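You operate a simulated robot arm through the tools that you are given. There is no shell and no other tool.

Carry out the task below with a simulated robot arm. There is one attempt and no reset: what you move stays moved.

Task
Part the crate with its stop board and pack jar and bag apart.
Fine: board across the middle, red clamp tight; green-lid jar on the card tray's side, black gift bag on the hampers' side. Set down upright: jar with green lid.

The check looks at the end state, three seconds after you hand in, the way a careful person would. Anything else that was tipped, shoved, dropped, spilled or broken makes it a failure. Lids that push on must go on centred and level and be pressed home; caps that screw on are set level and turned clockwise until they are tight.

Robot
A 7-joint arm with a two-finger parallel gripper, fixed in place. Base frame: the origin is at the foot of the arm, x ahead of it, y to its left, z up. Lengths are in mm, angles in degrees, forces in N, time in s.
With the tool pointing down near the work surface it reaches from about 300 to 640 mm from the base axis. Its first joint turns from -143.0 to 143.0 degrees. Payload 3 kg.
Tool frame: the origin (TCP) lies between the finger pads and is the grasp point; the fingertips stand 30 mm ahead of it; z points along the fingers, y is the line along which they close. Largest opening 94 mm; finger width 28, thickness 10; the body of the gripper, 50 by 96 mm, starts 55 mm behind the TCP.
Orientation is that of the tool frame in the base frame, as a unit quaternion [w, x, y, z]. With the fingers straight down and closing along the base's y, the tool's x points along the base's -x, its y along +y and its z along -z.

Tools
- The arm moves only by the tool send_rows. Its argument "commands" is a list of rows, each a list of 3 entries, a list of its own where there are three numbers: the shift along the base's x, y, z in units of 300 mm (1.0 is 300 mm), then the turn, a rotation vector about the base's x, y, z in units of 60 degrees (1.0 is 60 degrees), then the closure, from 0 (fully open) to 1 (shut). In form: [[[x, y, z], [wx, wy, wz], fingers], ...]. A call has 1 to 20 rows; each row is the pose to reach, as a shift and turn from the pose commanded when the call began. A call with a number of a shift or a turn outside -1 to 1 is refused whole. Each row takes 0.2 s and may step no farther than 50 mm and 8.6 degrees from the row before; otherwise, or with a gripper value out of range, the whole call is refused. Where a pose cannot be reached the arm comes as near as it can. A force on the tool above 40 N (or 10 N above the force at the start of the call, whichever is more), or a blocked arm, ends the call early, and 0.2 s more pass. The fingers move at their own pace (about 72 mm/s each) and stop on an object; they squeeze with about 27 N. The grip force told is the motor's: it shows also when the fingers shut on nothing. Time passes only in rows, and 0.2 s behind the last, so rows that repeat a pose let the fingers close. It gives the time, the measured TCP pose, the force on the tool (base axes), the opening and the grip force at its end, in the units of the frame above (readings bear some noise), with the torque about the TCP (base axes, N m) and any sound that the robot's microphone picked up, and new pictures: "show" is both (left out), scene, wrist or none.
- Cameras (640 x 400 px; columns grow to the right, rows downward): "scene" is fixed at [399.4, -500.2, 1463.9]; the picture's right is [0.98, -0.20, 0.00], its down [-0.08, -0.39, -0.92] and it looks along [0.18, 0.90, -0.40] (base axes); focal length 354 px, centre (320, 200). "wrist" rides on the gripper at [76, 14, -102] in the tool frame; the picture's right is [-0.18, 0.98, 0.00], its down [-0.75, -0.14, -0.64] and it looks along [-0.63, -0.12, 0.77] (tool axes); focal length 243 px, centre (320, 200). There is no depth. A picture from a camera that has moved, and an enlarged one, comes with that camera's place and axes in the base frame and with its lens.
- enlarge(camera, box): a new picture of the part [left, top, right, bottom] of that camera's present view, enlarged. No time passes.
- hand_in(): hands the job in; it is judged then, once.

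Nothing tells you positions but the pictures and the camera data. Unless the task says otherwise, let go and move clear before handing in.

The tools are called after "Emit:" by a JSON object that holds its "method" and its "body". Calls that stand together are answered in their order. send_rows: Moves the arm, as the interface text tells. Its arguments: {"type":"object","properties":{"commands":{"type":"array","items":{"type":"array"}},"show":{"type":"string","enum":["both","scene","wrist","none"]}},"required":["commands"]} The other tools are called the same way: enlarge (camera, box) takes an enlarged picture of a part of a camera's view; hand_in () hands the job in.

At the start:

```text
time_s: 0.0
tool_pos: [417.4, 298.1, 1275.1]
tool_rot: [0.0, 0.0, 1.0, 0.0]
ft_force: [-0.5, -0.2, 0.3]
wrist_torque: [-0.03, -0.02, 0.02]
opening: 94.4
finger_force: 0.0
```

scene: 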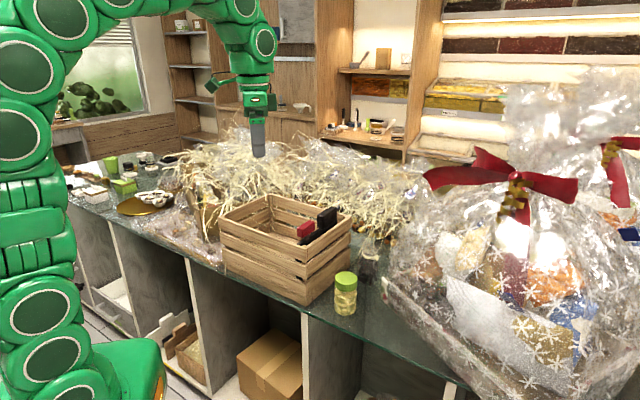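
wrist: 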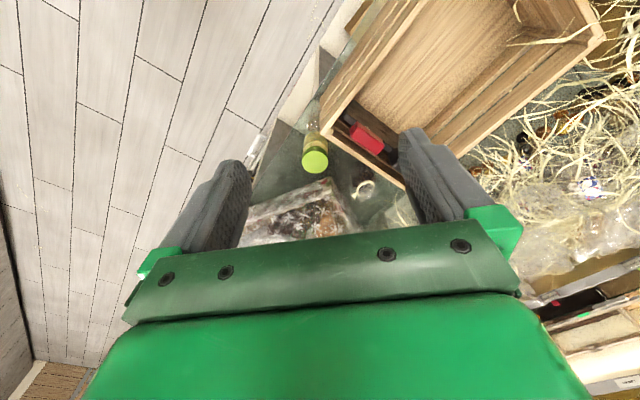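

I see a wooden crate on a counter with a red clamp and black slider inside near one end, a green-lid jar to its right, and hampers further right. I'll look closer first before moving.

Emit:
{"method": "enlarge", "body": {"camera": "scene", "box": [200, 170, 420, 330]}}

Emit:
{"method": "enlarge", "body": {"camera": "scene", "box": [50, 130, 250, 260]}}

Emit:
{"method": "enlarge", "body": {"camera": "wrist", "box": [240, 0, 640, 250]}}

Emit:
{"method": "enlarge", "body": {"camera": "scene", "box": [270, 190, 410, 290]}}

```text
2.50 times, centred on (310, 250) of scene
camera zoom: at [399.4, -500.2, 1463.9], right [0.98, -0.2, 0.0], down [-0.08, -0.39, -0.92], along [0.18, 0.9, -0.4], focal length 885 px, centre (345, 75)
```

zoom: 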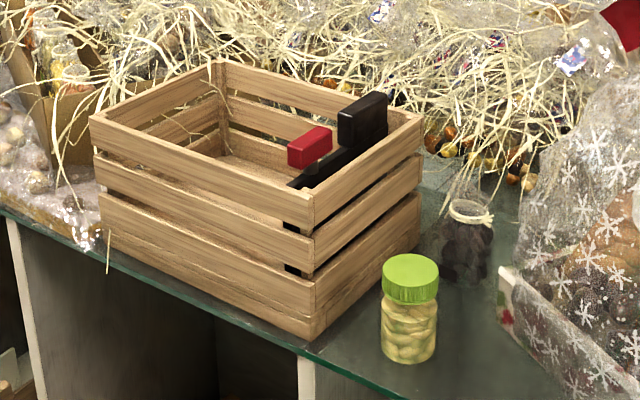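

```text
3.08 times, centred on (150, 195) of scene
camera zoom: at [399.4, -500.2, 1463.9], right [0.98, -0.2, 0.0], down [-0.08, -0.39, -0.92], along [0.18, 0.9, -0.4], focal length 1090 px, centre (843, 215)
```

zoom: 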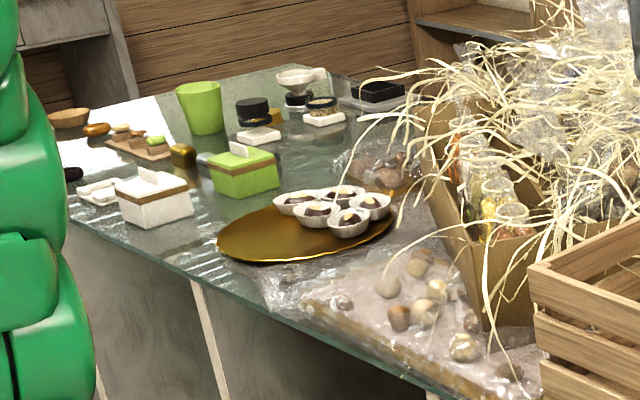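

```text
1.60 times, centred on (440, 125) of wrist
camera zoom: at [340.6, 311.4, 1378.3], right [0.18, 0.98, 0.0], down [0.75, -0.14, 0.64], along [0.63, -0.12, -0.77], focal length 388 px, centre (128, 320)
```

zoom: 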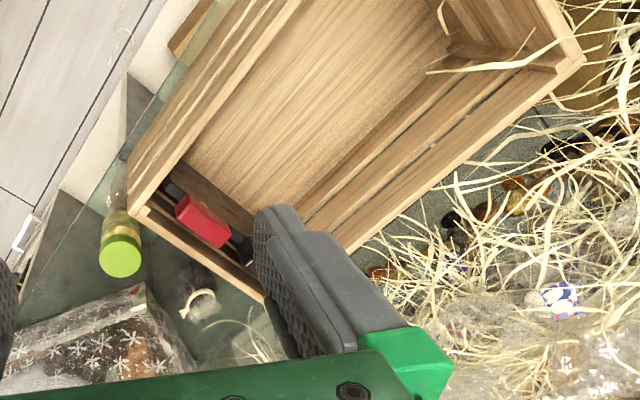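

```text
4.00 times, centred on (340, 240) of scene
camera zoom: at [399.4, -500.2, 1463.9], right [0.98, -0.2, 0.0], down [-0.08, -0.39, -0.92], along [0.18, 0.9, -0.4], focal length 1416 px, centre (240, 40)
```

zoom: 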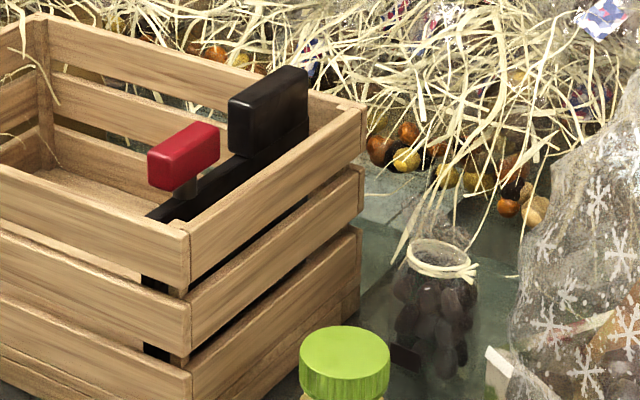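

The crate sits diagonally on the counter with its board near the right end; the jar stands at about (613, 232). I haven't found the black gift bag yet, so I'm enlarging more of the view.

Emit:
{"method": "enlarge", "body": {"camera": "scene", "box": [330, 210, 430, 290]}}

Emit:
{"method": "enlarge", "body": {"camera": "scene", "box": [50, 140, 150, 210]}}

Emit:
{"method": "enlarge", "body": {"camera": "scene", "box": [120, 140, 260, 240]}}

Emit:
{"method": "enlarge", "body": {"camera": "scene", "box": [360, 130, 640, 400]}}

Emit:
{"method": "enlarge", "body": {"camera": "scene", "box": [80, 280, 330, 400]}}

Emit:
{"method": "enlarge", "body": {"camera": "wrist", "box": [230, 100, 430, 240]}}

```text
5.00 times, centred on (380, 250) of scene
camera zoom: at [399.4, -500.2, 1463.9], right [0.98, -0.2, 0.0], down [-0.08, -0.39, -0.92], along [0.18, 0.9, -0.4], focal length 1770 px, centre (20, -50)
```

zoom: 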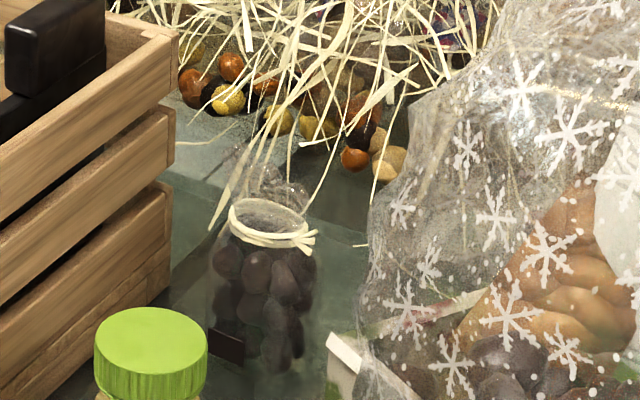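

```text
5.71 times, centred on (100, 175) of scene
camera zoom: at [399.4, -500.2, 1463.9], right [0.98, -0.2, 0.0], down [-0.08, -0.39, -0.92], along [0.18, 0.9, -0.4], focal length 2023 px, centre (1577, 343)
```

zoom: 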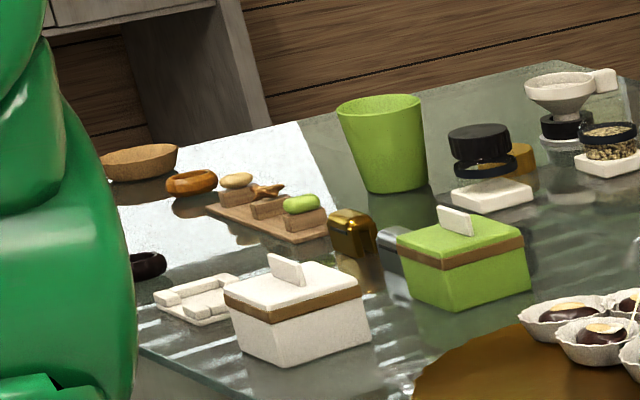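

```text
4.00 times, centred on (190, 190) of scene
camera zoom: at [399.4, -500.2, 1463.9], right [0.98, -0.2, 0.0], down [-0.08, -0.39, -0.92], along [0.18, 0.9, -0.4], focal length 1416 px, centre (840, 240)
```

zoom: 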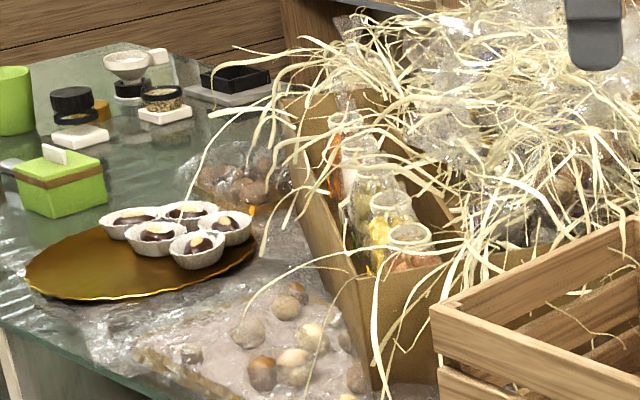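

```text
1.48 times, centred on (500, 265) of scene
camera zoom: at [399.4, -500.2, 1463.9], right [0.98, -0.2, 0.0], down [-0.08, -0.39, -0.92], along [0.18, 0.9, -0.4], focal length 525 px, centre (53, 104)
```

zoom: 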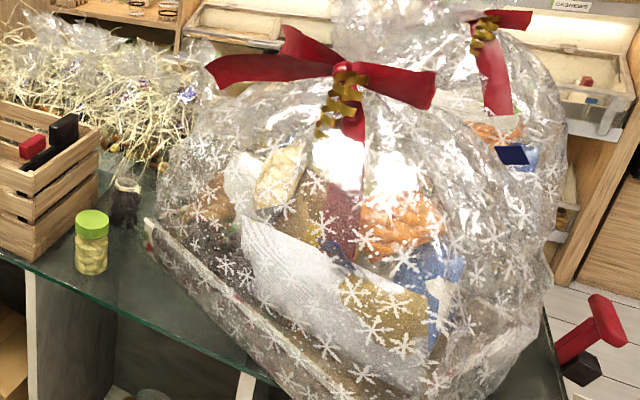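

```text
2.56 times, centred on (205, 340) of scene
camera zoom: at [399.4, -500.2, 1463.9], right [0.98, -0.2, 0.0], down [-0.08, -0.39, -0.92], along [0.18, 0.9, -0.4], focal length 906 px, centre (614, -158)
```

zoom: 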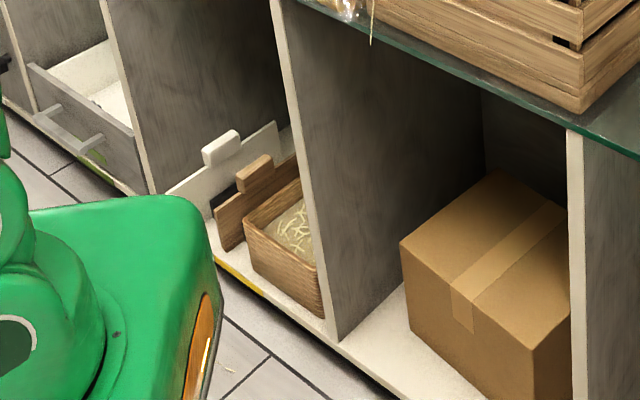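

```text
2.86 times, centred on (330, 170) of wrist
camera zoom: at [340.6, 311.4, 1378.3], right [0.18, 0.98, 0.0], down [0.75, -0.14, 0.64], along [0.63, -0.12, -0.77], focal length 693 px, centre (291, 286)
```

zoom: 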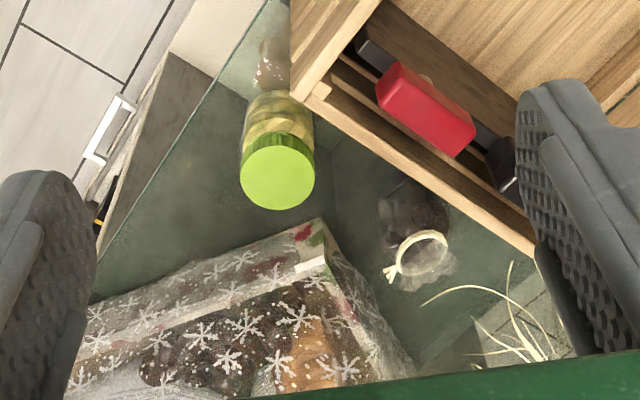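

A red-and-black thing appears beyond the right edge of the normal view, so enlarging can show past the frame. I'll look beyond the frame edges for the gift bag.

Emit:
{"method": "enlarge", "body": {"camera": "scene", "box": [620, 0, 640, 400]}}

Emit:
{"method": "enlarge", "body": {"camera": "scene", "box": [0, 380, 640, 400]}}

Emit:
{"method": "enlarge", "body": {"camera": "scene", "box": [0, 0, 20, 400]}}

Emit:
{"method": "enlarge", "body": {"camera": "wrist", "box": [0, 0, 640, 20]}}

Emit:
{"method": "enlarge", "body": {"camera": "wrist", "box": [620, 0, 640, 400]}}

Emit:
{"method": "enlarge", "body": {"camera": "wrist", "box": [0, 0, 20, 400]}}

```text
1.00 times, centred on (630, 200) of scene (not enlarged: the box is as wide or as high as the picture)
camera zoom: at [399.4, -500.2, 1463.9], right [0.98, -0.2, 0.0], down [-0.08, -0.39, -0.92], along [0.18, 0.9, -0.4], focal length 354 px, centre (10, 200)
```

zoom: 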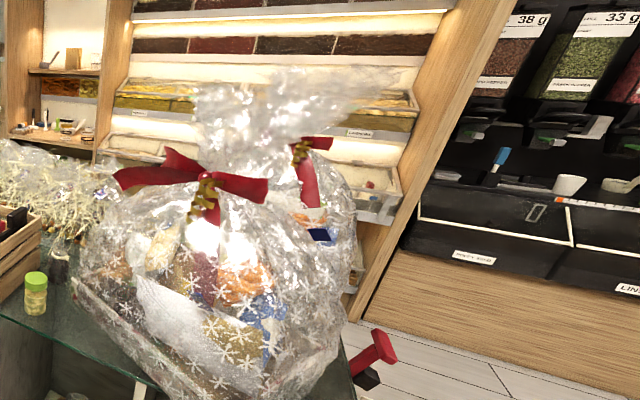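

```text
1.00 times, centred on (320, 390) of scene (not enlarged: the box is as wide or as high as the picture)
camera zoom: at [399.4, -500.2, 1463.9], right [0.98, -0.2, 0.0], down [-0.08, -0.39, -0.92], along [0.18, 0.9, -0.4], focal length 354 px, centre (320, 10)
```

zoom: 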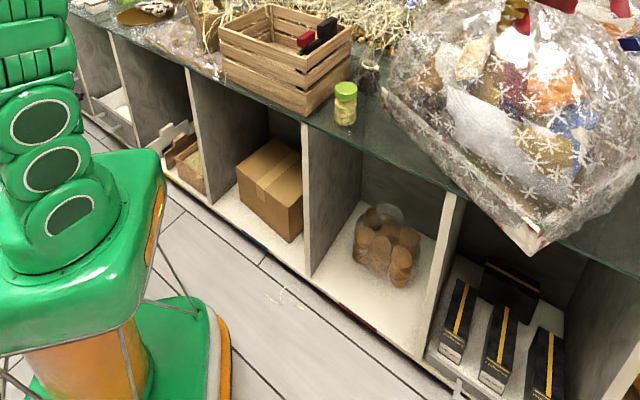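

```text
1.00 times, centred on (10, 200) of scene (not enlarged: the box is as wide or as high as the picture)
camera zoom: at [399.4, -500.2, 1463.9], right [0.98, -0.2, 0.0], down [-0.08, -0.39, -0.92], along [0.18, 0.9, -0.4], focal length 354 px, centre (630, 200)
```

zoom: 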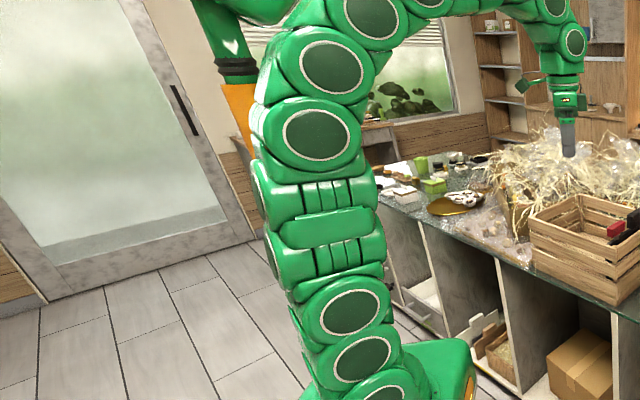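

```text
1.00 times, centred on (320, 10) of wrist (not enlarged: the box is as wide or as high as the picture)
camera zoom: at [340.6, 311.4, 1378.3], right [0.18, 0.98, 0.0], down [0.75, -0.14, 0.64], along [0.63, -0.12, -0.77], focal length 243 px, centre (320, 390)
```

zoom: 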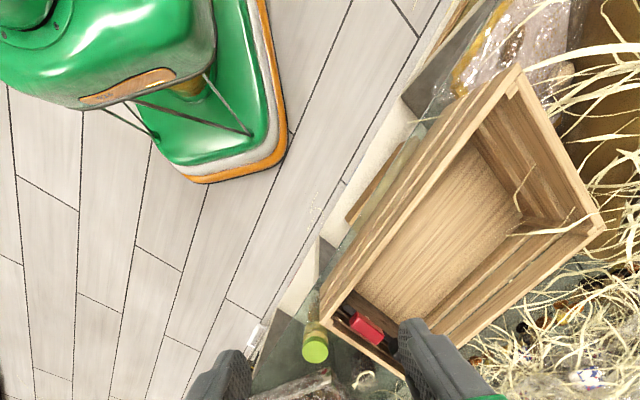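

```text
1.00 times, centred on (630, 200) of wrist (not enlarged: the box is as wide or as high as the picture)
camera zoom: at [340.6, 311.4, 1378.3], right [0.18, 0.98, 0.0], down [0.75, -0.14, 0.64], along [0.63, -0.12, -0.77], focal length 243 px, centre (10, 200)
```

zoom: 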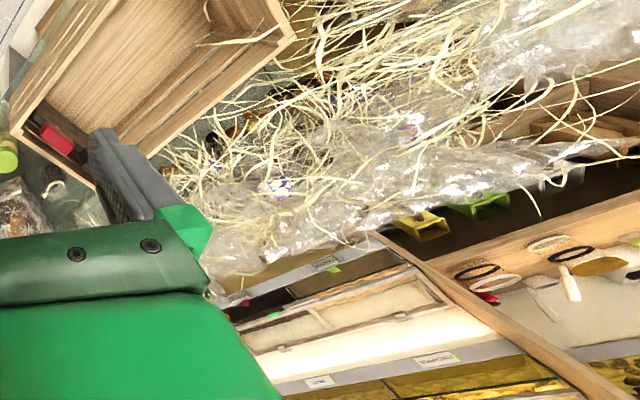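

```text
1.00 times, centred on (10, 200) of wrist (not enlarged: the box is as wide or as high as the picture)
camera zoom: at [340.6, 311.4, 1378.3], right [0.18, 0.98, 0.0], down [0.75, -0.14, 0.64], along [0.63, -0.12, -0.77], focal length 243 px, centre (630, 200)
```

zoom: 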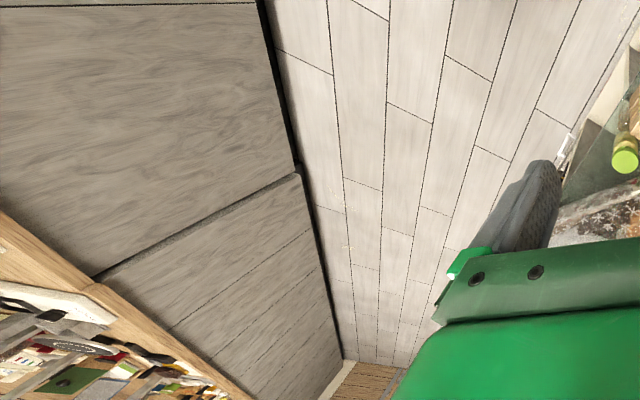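

The jar and crate are clear; still looking for the black gift bag. I'll enlarge the lower-right compartment, the red/black object past the hamper, and the far sides.

Emit:
{"method": "enlarge", "body": {"camera": "scene", "box": [620, 320, 640, 400]}}

Emit:
{"method": "enlarge", "body": {"camera": "scene", "box": [400, 390, 600, 400]}}

Emit:
{"method": "enlarge", "body": {"camera": "scene", "box": [300, 120, 440, 220]}}

Emit:
{"method": "enlarge", "body": {"camera": "scene", "box": [0, 380, 20, 400]}}

Emit:
{"method": "enlarge", "body": {"camera": "scene", "box": [620, 380, 640, 400]}}

```text
5.00 times, centred on (630, 360) of scene
camera zoom: at [399.4, -500.2, 1463.9], right [0.98, -0.2, 0.0], down [-0.08, -0.39, -0.92], along [0.18, 0.9, -0.4], focal length 1770 px, centre (-1230, -600)
```

zoom: 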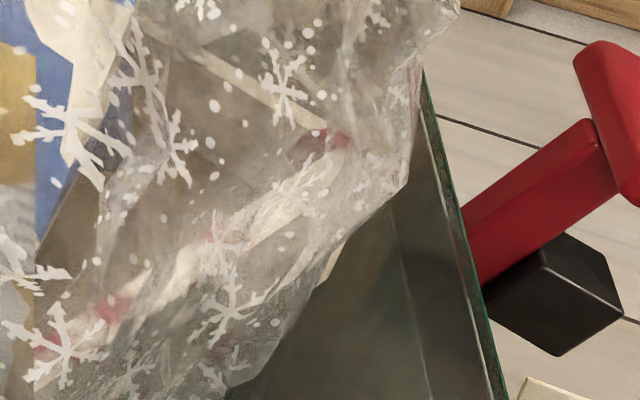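

```text
3.20 times, centred on (500, 395) of scene
camera zoom: at [399.4, -500.2, 1463.9], right [0.98, -0.2, 0.0], down [-0.08, -0.39, -0.92], along [0.18, 0.9, -0.4], focal length 1133 px, centre (-256, -424)
```

zoom: 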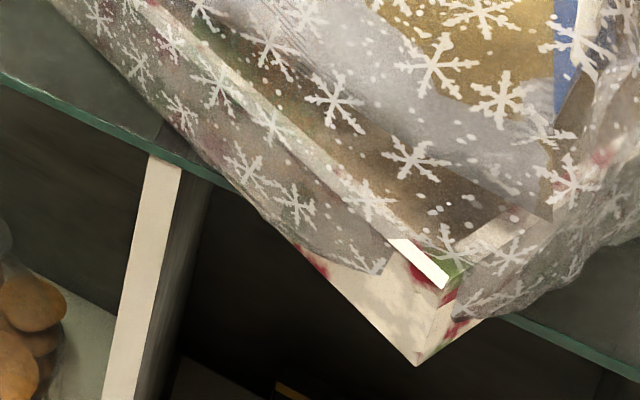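

```text
4.00 times, centred on (370, 170) of scene
camera zoom: at [399.4, -500.2, 1463.9], right [0.98, -0.2, 0.0], down [-0.08, -0.39, -0.92], along [0.18, 0.9, -0.4], focal length 1416 px, centre (120, 320)
```

zoom: 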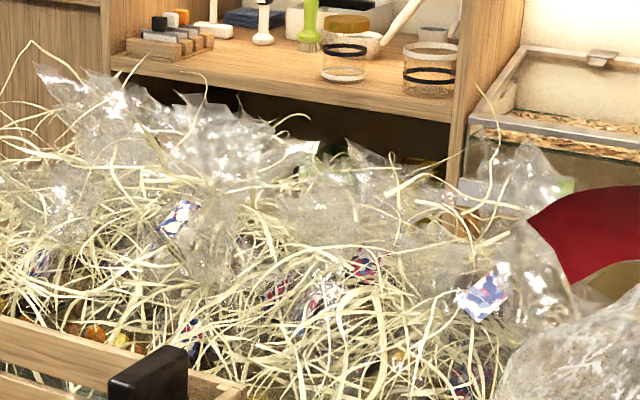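

```text
16.00 times, centred on (10, 390) of scene
camera zoom: at [399.4, -500.2, 1463.9], right [0.98, -0.2, 0.0], down [-0.08, -0.39, -0.92], along [0.18, 0.9, -0.4], focal length 5666 px, centre (5280, -2840)
```

zoom: 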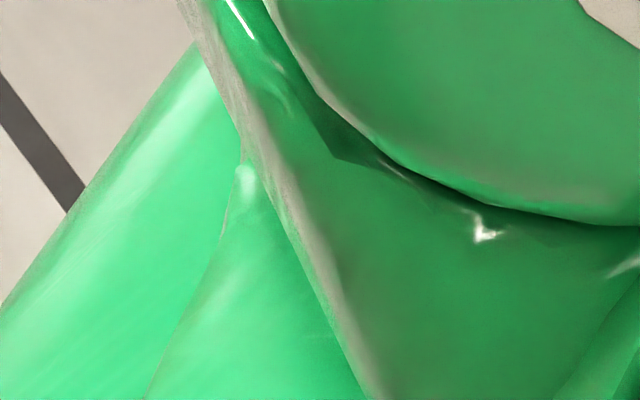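

```text
16.00 times, centred on (630, 390) of scene
camera zoom: at [399.4, -500.2, 1463.9], right [0.98, -0.2, 0.0], down [-0.08, -0.39, -0.92], along [0.18, 0.9, -0.4], focal length 5666 px, centre (-4640, -2840)
```

zoom: 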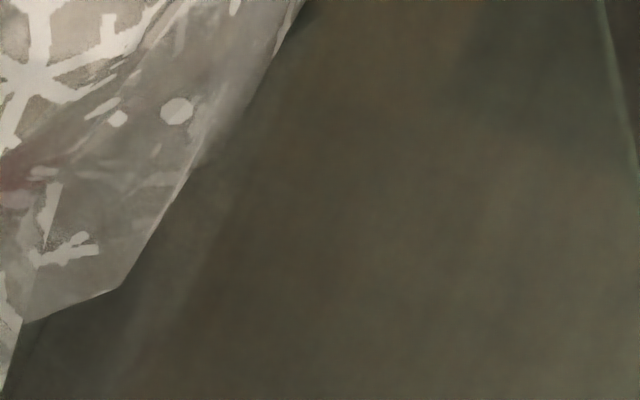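

The black gift bag isn't visible from here. I'll rotate the wrist camera about vertical to scan the rest of the counter.

Emit:
{"method": "send_rows", "body": {"commands": [[[0, 0, 0], [0, 0, 0.14], 0], [[0, 0, 0], [0, 0, 0.28], 0], [[0, 0, 0], [0, 0, 0.42], 0], [[0, 0, 0], [0, 0, 0.56], 0], [[0, 0, 0], [0, 0, 0.7], 0], [[0, 0, 0], [0, 0, 0.84], 0], [[0, 0, 0], [0, 0, 0.98], 0]], "show": "both"}}

```text
time_s: 1.6
tool_pos: [417.3, 298.9, 1275.9]
tool_rot: [0.0, -0.492, 0.871, 0.0]
ft_force: [-0.3, -0.7, 0.2]
wrist_torque: [0.03, 0.02, -0.01]
opening: 94.1
finger_force: 0.0
camera wrist: at [365.3, 239.6, 1378.2], right [-0.75, 0.66, 0.0], down [0.51, 0.57, 0.64], along [0.43, 0.48, -0.77], focal length 243 px, centre (320, 200)
```

scene: 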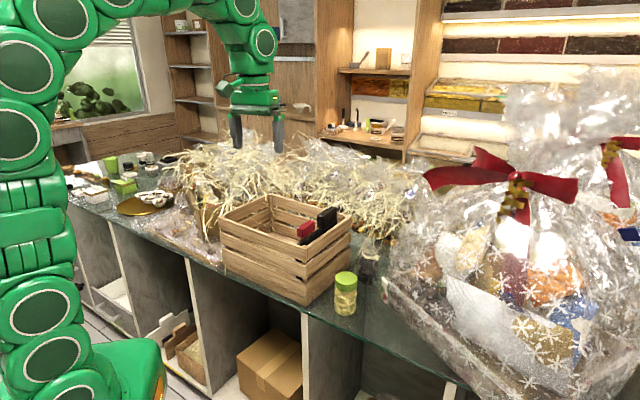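
wrist: 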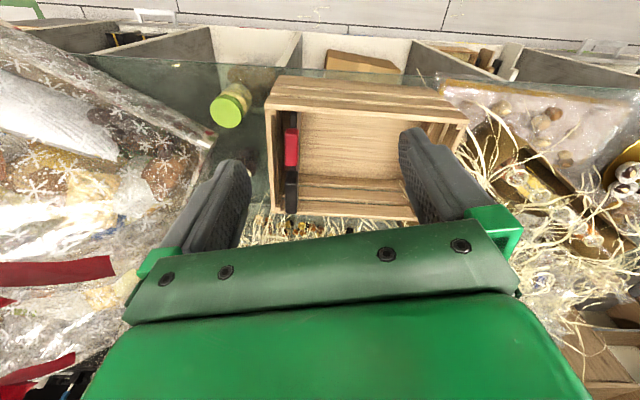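

The wrist view now lines up nicely with the crate. I'll look around the extended frame for the bag.

Emit:
{"method": "enlarge", "body": {"camera": "wrist", "box": [0, 0, 640, 20]}}

Emit:
{"method": "enlarge", "body": {"camera": "wrist", "box": [620, 0, 640, 400]}}

Emit:
{"method": "enlarge", "body": {"camera": "wrist", "box": [0, 0, 20, 400]}}

Emit:
{"method": "enlarge", "body": {"camera": "wrist", "box": [190, 60, 490, 240]}}

Emit:
{"method": "enlarge", "body": {"camera": "wrist", "box": [440, 60, 640, 240]}}

```text
1.00 times, centred on (320, 10) of wrist (not enlarged: the box is as wide or as high as the picture)
camera zoom: at [365.3, 239.6, 1378.2], right [-0.75, 0.66, 0.0], down [0.51, 0.57, 0.64], along [0.43, 0.48, -0.77], focal length 243 px, centre (320, 390)
```

zoom: 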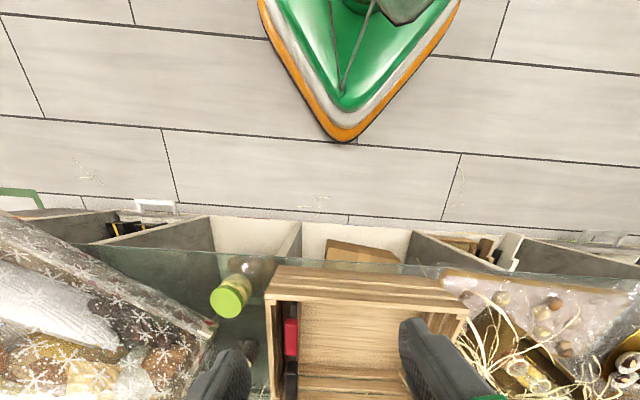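

```text
1.00 times, centred on (630, 200) of wrist (not enlarged: the box is as wide or as high as the picture)
camera zoom: at [365.3, 239.6, 1378.2], right [-0.75, 0.66, 0.0], down [0.51, 0.57, 0.64], along [0.43, 0.48, -0.77], focal length 243 px, centre (10, 200)
```

zoom: 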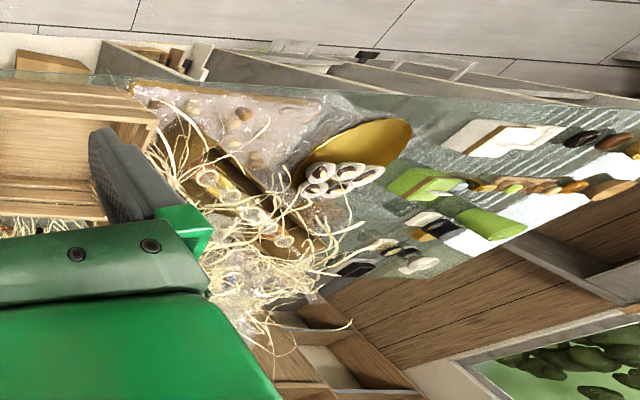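

```text
1.00 times, centred on (10, 200) of wrist (not enlarged: the box is as wide or as high as the picture)
camera zoom: at [365.3, 239.6, 1378.2], right [-0.75, 0.66, 0.0], down [0.51, 0.57, 0.64], along [0.43, 0.48, -0.77], focal length 243 px, centre (630, 200)
```

zoom: 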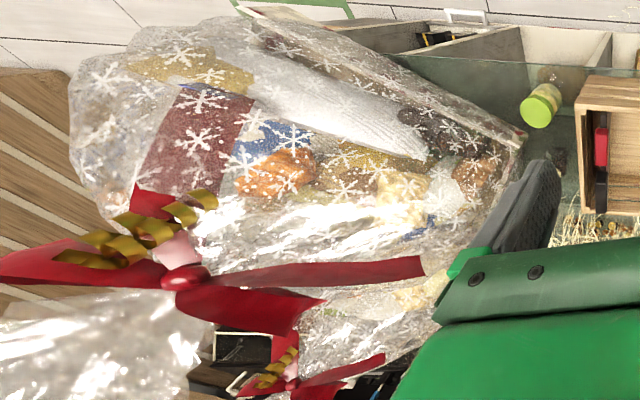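

```text
2.13 times, centred on (340, 150) of wrist
camera zoom: at [365.3, 239.6, 1378.2], right [-0.75, 0.66, 0.0], down [0.51, 0.57, 0.64], along [0.43, 0.48, -0.77], focal length 518 px, centre (277, 307)
```

zoom: 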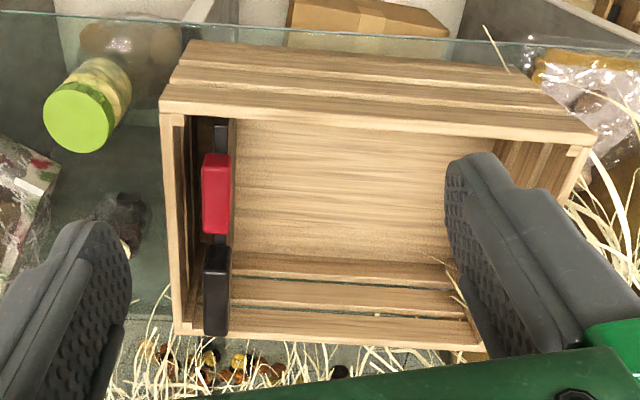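

```text
2.22 times, centred on (540, 150) of wrist
camera zoom: at [365.3, 239.6, 1378.2], right [-0.75, 0.66, 0.0], down [0.51, 0.57, 0.64], along [0.43, 0.48, -0.77], focal length 539 px, centre (-169, 311)
```

zoom: 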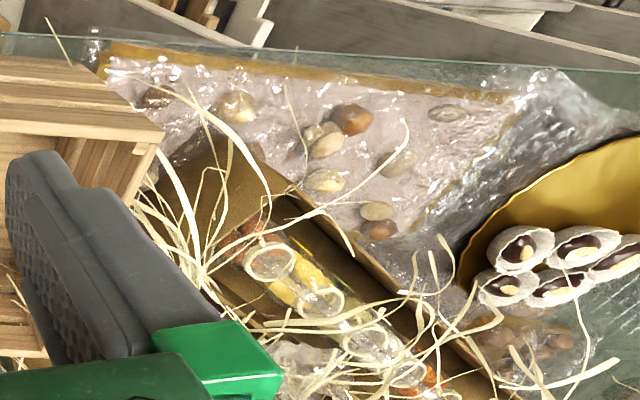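

The card tray (with bottles) is at the crate's left end and the hampers at its right. The gift bag isn't found for certain, so I'll turn the camera the other way to scan the rest of the room.

Emit:
{"method": "send_rows", "body": {"commands": [[[0, 0, 0], [0, 0, -0.14], 0], [[0, 0, 0], [0, 0, -0.28], 0], [[0, 0, 0], [0, 0, -0.42], 0], [[0, 0, 0], [0, 0, -0.56], 0], [[0, 0, 0], [0, 0, -0.7], 0], [[0, 0, 0], [0, 0, -0.84], 0], [[0, 0, 0], [0, 0, -0.98], 0]], "show": "none"}}

Emit:
{"method": "send_rows", "body": {"commands": [[[0, 0, 0], [0, 0, -0.14], 0], [[0, 0, 0], [0, 0, -0.28], 0], [[0, 0, 0], [0, 0, -0.42], 0], [[0, 0, 0], [0, 0, -0.56], 0], [[0, 0, 0], [0, 0, -0.7], 0], [[0, 0, 0], [0, 0, -0.84], 0], [[0, 0, 0], [0, 0, -0.98], 0]], "show": "both"}}

```text
time_s: 3.2
tool_pos: [416.7, 298.3, 1277.4]
tool_rot: [-0.001, 0.001, 1.0, -0.001]
ft_force: [-0.1, 0.2, 0.3]
wrist_torque: [0.04, -0.01, 0.0]
opening: 93.9
finger_force: 0.0
```

```text
time_s: 4.8
tool_pos: [415.4, 298.0, 1276.3]
tool_rot: [0.0, 0.492, 0.87, 0.001]
ft_force: [1.4, 0.0, 0.0]
wrist_torque: [-0.01, -0.02, -0.01]
opening: 94.0
finger_force: 0.1
camera wrist: at [389.3, 370.0, 1378.4], right [0.94, 0.35, 0.0], down [0.27, -0.72, 0.64], along [0.23, -0.6, -0.77], focal length 243 px, centre (320, 200)
```

scene: 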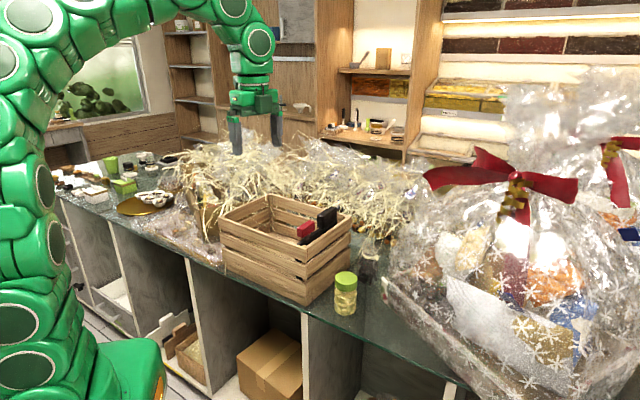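
wrist: 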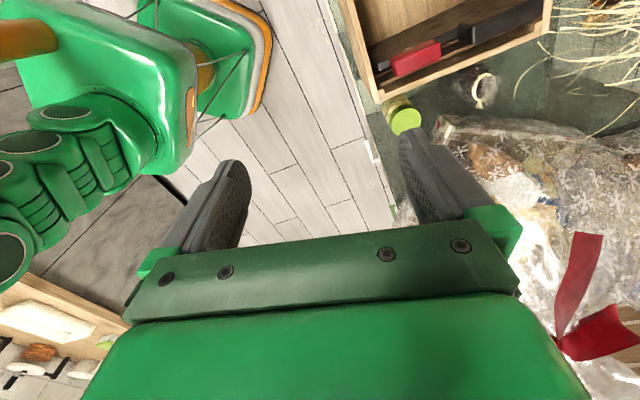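

The camera now looks toward the hampers and the robot base. I'll inspect these extended views, especially around the dark bag behind the jar.

Emit:
{"method": "enlarge", "body": {"camera": "wrist", "box": [360, 20, 560, 140]}}

Emit:
{"method": "enlarge", "body": {"camera": "wrist", "box": [620, 0, 640, 400]}}

Emit:
{"method": "enlarge", "body": {"camera": "wrist", "box": [0, 0, 20, 400]}}

Emit:
{"method": "enlarge", "body": {"camera": "scene", "box": [40, 140, 160, 220]}}

```text
3.20 times, centred on (460, 80) of wrist
camera zoom: at [389.3, 370.0, 1378.4], right [0.94, 0.35, 0.0], down [0.27, -0.72, 0.64], along [0.23, -0.6, -0.77], focal length 776 px, centre (-128, 584)
```

zoom: 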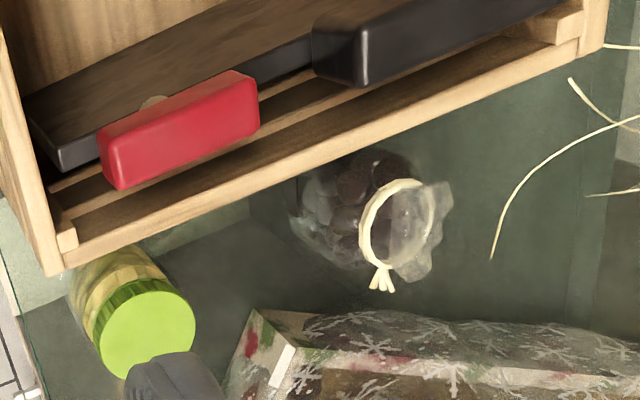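

```text
1.00 times, centred on (630, 200) of wrist (not enlarged: the box is as wide or as high as the picture)
camera zoom: at [389.3, 370.0, 1378.4], right [0.94, 0.35, 0.0], down [0.27, -0.72, 0.64], along [0.23, -0.6, -0.77], focal length 243 px, centre (10, 200)
```

zoom: 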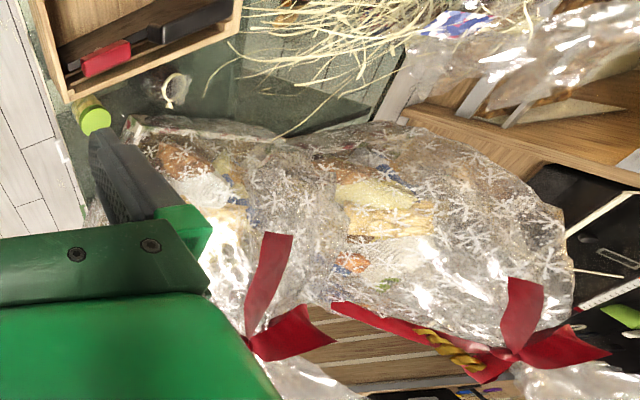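

```text
1.00 times, centred on (10, 200) of wrist (not enlarged: the box is as wide or as high as the picture)
camera zoom: at [389.3, 370.0, 1378.4], right [0.94, 0.35, 0.0], down [0.27, -0.72, 0.64], along [0.23, -0.6, -0.77], focal length 243 px, centre (630, 200)
```

zoom: 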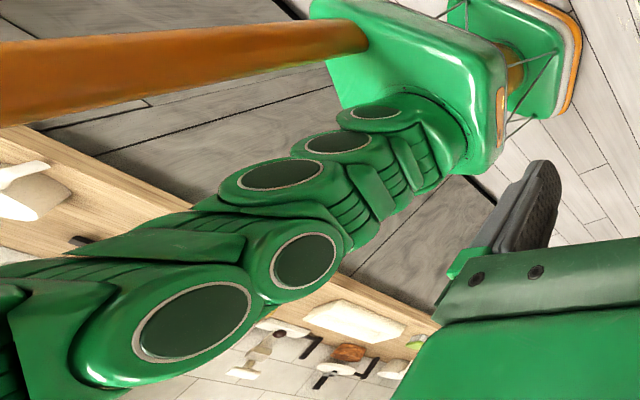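

```text
5.00 times, centred on (100, 180) of scene
camera zoom: at [399.4, -500.2, 1463.9], right [0.98, -0.2, 0.0], down [-0.08, -0.39, -0.92], along [0.18, 0.9, -0.4], focal length 1770 px, centre (1420, 300)
```

zoom: 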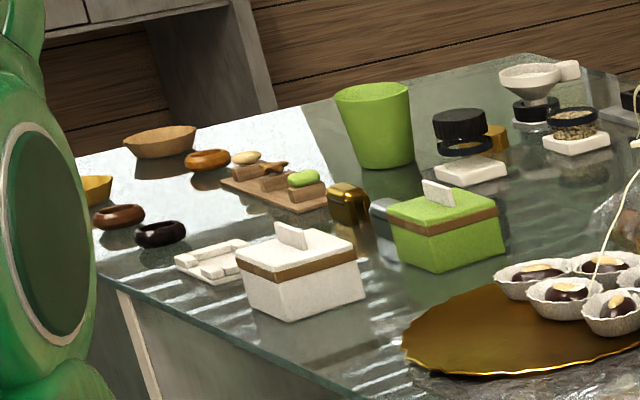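

The dark bag tied with raffia stands behind the jar at about (722, 356), which I take as the gift bag. Next I'll align the wrist with the crate's axes and get a closer look at the board, handle and red clamp.

Emit:
{"method": "send_rows", "body": {"commands": [[[0, 0, 0], [0, 0, 0.14], 0], [[0, 0, 0], [0, 0, 0.28], 0], [[0, 0, 0], [0, 0, 0.42], 0], [[0, 0, 0], [0, 0, 0.56], 0], [[0, 0, 0], [0, 0, 0.7], 0], [[0, 0, 0], [0, 0, 0.84], 0], [[0, 0, 0], [0, 0, 0.98], 0]], "show": "none"}}

Emit:
{"method": "send_rows", "body": {"commands": [[[0, 0, -0.06], [0, 0, 0.14], 0], [[0, 0, -0.14], [0, 0, 0.28], 0], [[0, 0, -0.22], [0, 0, 0.42], 0], [[0, 0, -0.3], [0, 0, 0.56], 0], [[0, 0, -0.38], [0, 0, 0.7], 0], [[0, 0, -0.42], [0, 0, 0.75], 0]], "show": "both"}}

```text
time_s: 6.4
tool_pos: [417.1, 297.2, 1277.1]
tool_rot: [0.0, -0.002, 1.0, -0.001]
ft_force: [0.3, 0.3, 0.8]
wrist_torque: [-0.03, 0.03, -0.01]
opening: 94.1
finger_force: 0.0
```

```text
time_s: 7.8
tool_pos: [416.2, 298.4, 1149.1]
tool_rot: [-0.001, -0.385, 0.923, 0.001]
ft_force: [0.1, -0.3, -0.6]
wrist_torque: [-0.03, 0.02, -0.03]
opening: 94.0
finger_force: 0.2
camera wrist: at [352.5, 252.9, 1251.7], right [-0.57, 0.82, 0.0], down [0.63, 0.44, 0.64], along [0.53, 0.36, -0.77], focal length 243 px, centre (320, 200)
```

scene: 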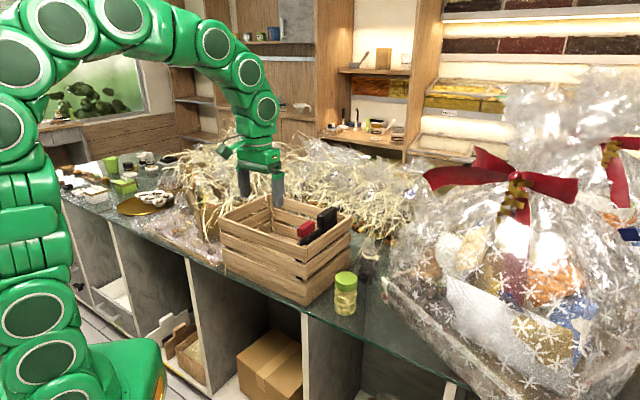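
wrist: 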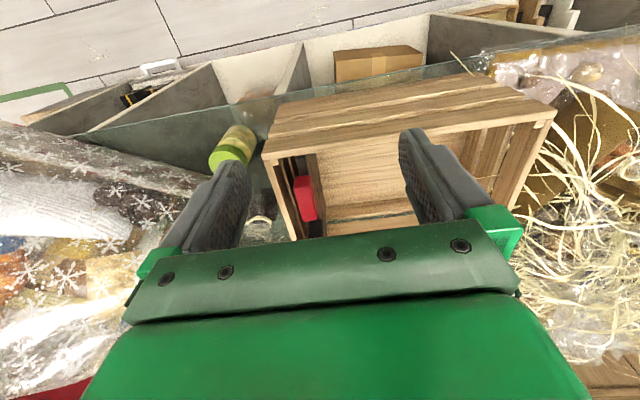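

Now aligned with the crate. I'll enlarge the clamp area from this closer view.

Emit:
{"method": "enlarge", "body": {"camera": "wrist", "box": [250, 130, 400, 240]}}

Emit:
{"method": "enlarge", "body": {"camera": "scene", "box": [285, 195, 365, 245]}}

```text
3.64 times, centred on (325, 185) of wrist
camera zoom: at [352.5, 252.9, 1251.7], right [-0.57, 0.82, 0.0], down [0.63, 0.44, 0.64], along [0.53, 0.36, -0.77], focal length 882 px, centre (302, 254)
```

zoom: 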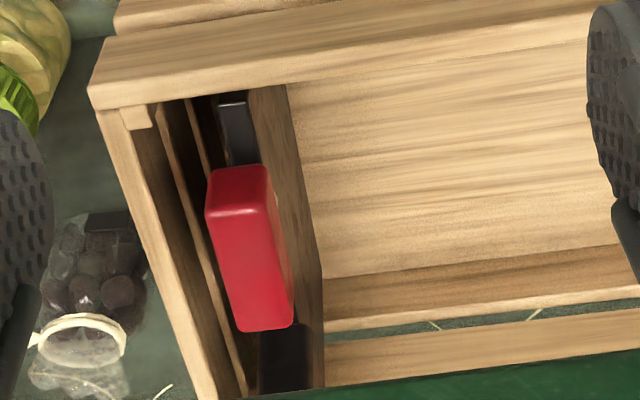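

```text
8.00 times, centred on (325, 220) of scene
camera zoom: at [399.4, -500.2, 1463.9], right [0.98, -0.2, 0.0], down [-0.08, -0.39, -0.92], along [0.18, 0.9, -0.4], focal length 2833 px, centre (280, 40)
```

zoom: 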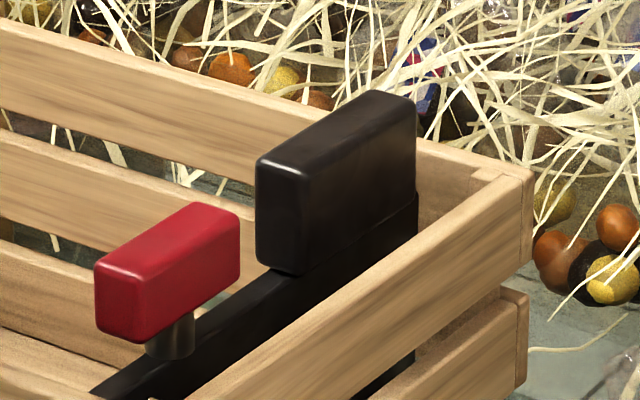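

I can see the red clamp is a bar knob on a vertical stem at roughly (534, 355), top at z≈1013, and the black handle at about (604, 414). I'll move over the red clamp to check reach and look closely.

Emit:
{"method": "send_rows", "body": {"commands": [[[0.1, 0.05, -0.08], [0, 0, 0], 0], [[0.2, 0.1, -0.15], [0, 0, 0], 0], [[0.3, 0.145, -0.22], [0, 0, 0], 0], [[0.39, 0.19, -0.28], [0, 0, 0], 0], [[0.39, 0.19, -0.28], [0, 0, 0], 0]], "show": "both"}}

```text
time_s: 9.0
tool_pos: [534.4, 355.3, 1065.8]
tool_rot: [0.0, -0.382, 0.924, 0.0]
ft_force: [0.0, 0.1, -1.2]
wrist_torque: [0.01, 0.03, -0.01]
opening: 93.8
finger_force: 0.0
camera wrist: at [470.8, 310.1, 1167.0], right [-0.57, 0.82, 0.0], down [0.63, 0.43, 0.64], along [0.53, 0.36, -0.77], focal length 243 px, centre (320, 200)
```

scene: 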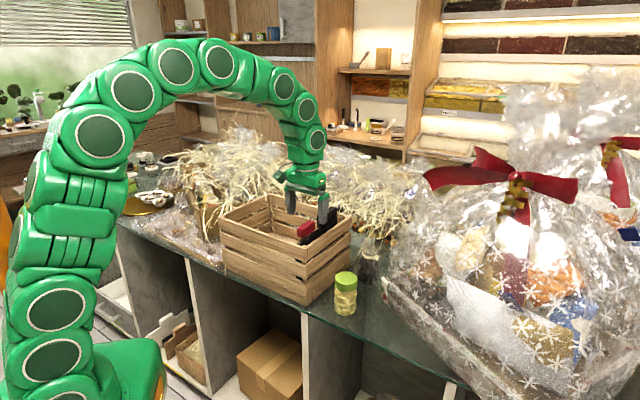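
wrist: 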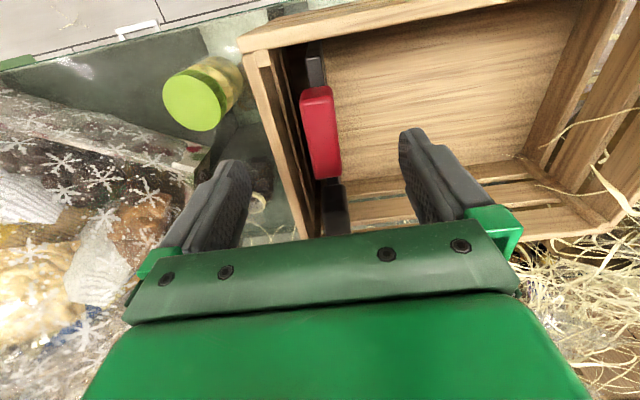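

The arm reaches above the clamp well. I'll enlarge to study the clamp, its stem and the rail.

Emit:
{"method": "enlarge", "body": {"camera": "wrist", "box": [230, 0, 420, 240]}}

Emit:
{"method": "enlarge", "body": {"camera": "wrist", "box": [260, 30, 380, 110]}}

Emit:
{"method": "enlarge", "body": {"camera": "scene", "box": [270, 180, 370, 250]}}

```text
1.67 times, centred on (325, 120) of wrist
camera zoom: at [470.8, 310.1, 1167.0], right [-0.57, 0.82, 0.0], down [0.63, 0.43, 0.64], along [0.53, 0.36, -0.77], focal length 404 px, centre (312, 333)
```

zoom: 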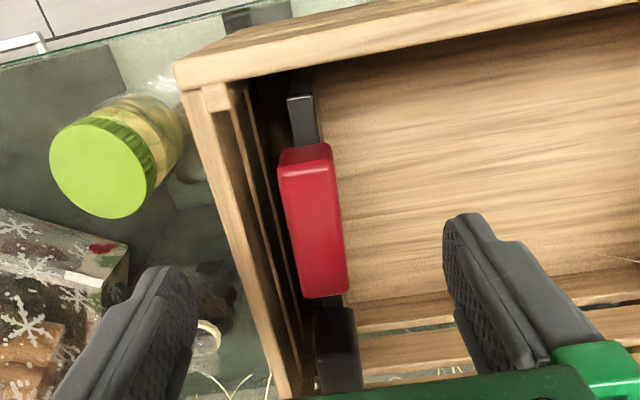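

```text
5.00 times, centred on (320, 70) of wrist
camera zoom: at [470.8, 310.1, 1167.0], right [-0.57, 0.82, 0.0], down [0.63, 0.43, 0.64], along [0.53, 0.36, -0.77], focal length 1213 px, centre (320, 850)
```

zoom: 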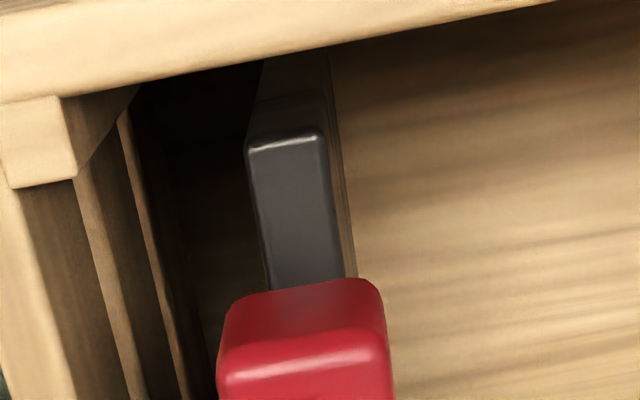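

```text
5.71 times, centred on (320, 215) of scene
camera zoom: at [399.4, -500.2, 1463.9], right [0.98, -0.2, 0.0], down [-0.08, -0.39, -0.92], along [0.18, 0.9, -0.4], focal length 2023 px, centre (320, 114)
```

zoom: 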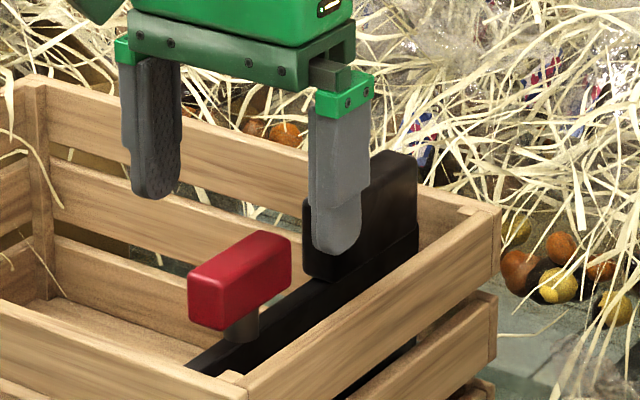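

The red bar is centred under the gripper at (534, 355). I'll narrow the fingers, descend and grip the bar to feel the clamp's state.

Emit:
{"method": "send_rows", "body": {"commands": [[[0, 0, 0], [0, 0, 0], 0.45], [[0, 0, 0], [0, 0, 0], 0.45], [[0, 0, -0.08], [0, 0, 0], 0.45], [[0, 0, -0.15], [0, 0, 0], 0.45], [[0, 0, -0.15], [0, 0, 0], 1], [[0, 0, -0.15], [0, 0, 0], 1], [[0, 0, -0.15], [0, 0, 0], 1]], "show": "both"}}

```text
time_s: 10.6
tool_pos: [532.0, 356.0, 1019.6]
tool_rot: [0.0, -0.383, 0.924, -0.001]
ft_force: [-6.1, 4.3, 0.1]
wrist_torque: [0.33, -0.24, -0.48]
opening: 26.3
finger_force: 26.7
camera wrist: at [468.1, 309.8, 1120.5], right [-0.57, 0.82, 0.0], down [0.63, 0.43, 0.64], along [0.53, 0.36, -0.77], focal length 243 px, centre (320, 200)
```

scene: 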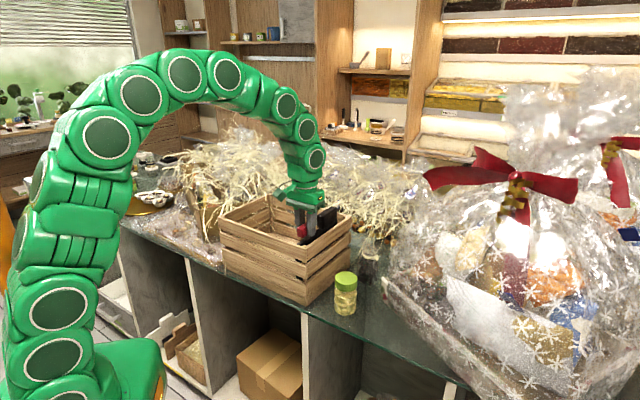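
wrist: 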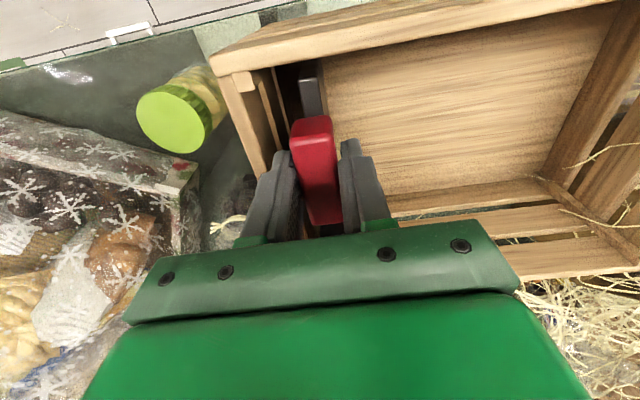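

The bar is gripped; the knob sits about 2.5 mm toward the crate middle from my commanded point. I'll recentre on it and test a small counter-clockwise turn to feel whether it's tight.

Emit:
{"method": "send_rows", "body": {"commands": [[[-0.008, 0.003, 0], [0, 0, 0], 1], [[-0.008, 0.003, 0], [0, 0, 0.06], 1], [[-0.008, 0.003, 0], [0, 0, 0.12], 1], [[-0.008, 0.003, 0], [0, 0, 0.12], 1]], "show": "wrist"}}

```text
time_s: 11.6
tool_pos: [530.7, 354.9, 1019.9]
tool_rot: [0.0, -0.441, 0.897, 0.001]
ft_force: [0.7, 0.0, -0.5]
wrist_torque: [-0.11, 0.12, -0.83]
opening: 29.1
finger_force: 27.2
camera wrist: at [473.2, 303.4, 1121.6], right [-0.66, 0.75, 0.0], down [0.57, 0.51, 0.64], along [0.48, 0.43, -0.77], focal length 243 px, centre (320, 200)
```

wrist: 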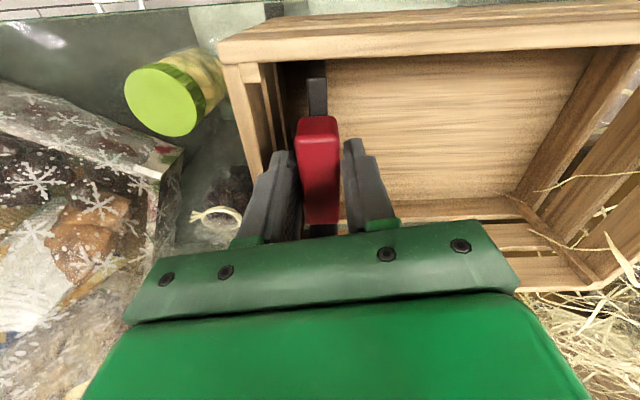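

The bar didn't follow the counter-clockwise turn (opening widened, torque rose), so it's at a stop or very tight. I'll test clockwise.

Emit:
{"method": "send_rows", "body": {"commands": [[[0, 0, 0], [0, 0, -0.12], 1], [[0, 0, 0], [0, 0, -0.2], 1], [[0, 0, 0], [0, 0, -0.28], 1], [[0, 0, 0], [0, 0, -0.28], 1]], "show": "wrist"}}

```text
time_s: 12.4
tool_pos: [531.8, 355.5, 1022.6]
tool_rot: [0.001, -0.318, 0.948, 0.001]
ft_force: [-2.5, -2.9, 13.2]
wrist_torque: [-0.61, 0.88, -0.01]
opening: 21.5
finger_force: 27.3
stopped in row 3: the force on the tool passed its limit at 42 N (the readings are from after the stop); the commanded pose is now the measured one
camera wrist: at [462.6, 320.0, 1124.4], right [-0.45, 0.9, 0.0], down [0.68, 0.34, 0.64], along [0.58, 0.29, -0.76], focal length 243 px, centre (320, 200)
```

wrist: 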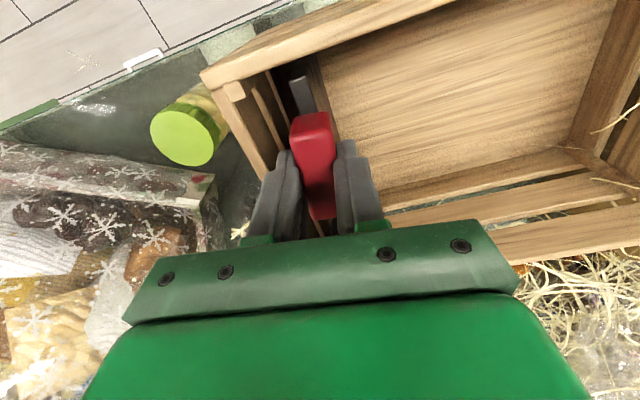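

The clockwise test stopped on a force spike with an upward push. I'll look closely at whether the bar turned relative to the rail.

Emit:
{"method": "enlarge", "body": {"camera": "wrist", "box": [240, 60, 400, 160]}}

Emit:
{"method": "enlarge", "body": {"camera": "scene", "box": [270, 180, 370, 250]}}

```text
4.00 times, centred on (320, 110) of wrist
camera zoom: at [462.6, 320.0, 1124.4], right [-0.45, 0.9, 0.0], down [0.68, 0.34, 0.64], along [0.58, 0.29, -0.76], focal length 970 px, centre (320, 560)
```

zoom: 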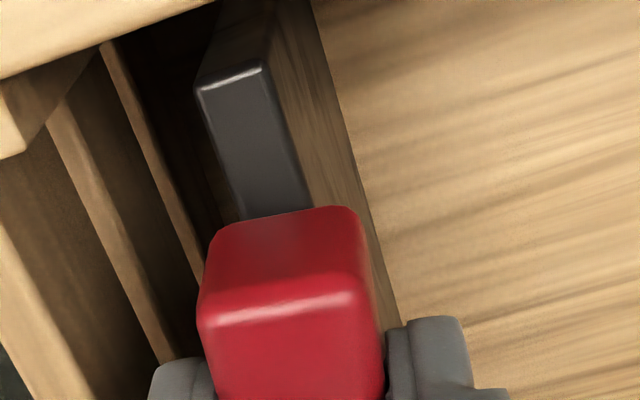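

```text
5.71 times, centred on (320, 215) of scene
camera zoom: at [399.4, -500.2, 1463.9], right [0.98, -0.2, 0.0], down [-0.08, -0.39, -0.92], along [0.18, 0.9, -0.4], focal length 2023 px, centre (320, 114)
```

zoom: 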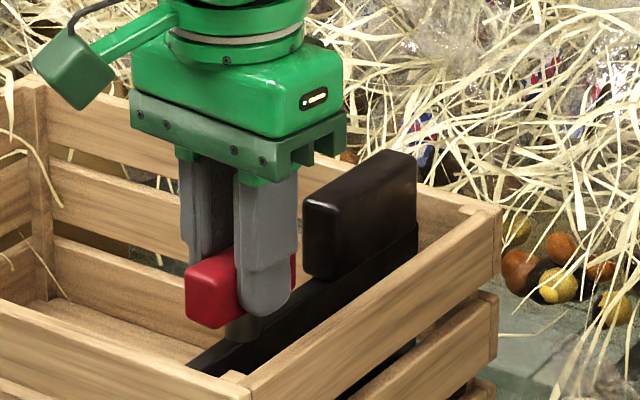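

The bar seems to have turned a few degrees clockwise with the gripper before the stop. I'll hold still one moment to read settled forces.

Emit:
{"method": "send_rows", "body": {"commands": [[[0, 0, 0], [0, 0, 0], 1], [[0, 0, 0], [0, 0, 0], 1]], "show": "none"}}

```text
time_s: 13.0
tool_pos: [533.0, 356.2, 1022.8]
tool_rot: [0.001, -0.318, 0.948, 0.0]
ft_force: [-5.7, -5.3, 19.0]
wrist_torque: [-0.8, 1.0, 0.02]
opening: 21.7
finger_force: 26.8
```

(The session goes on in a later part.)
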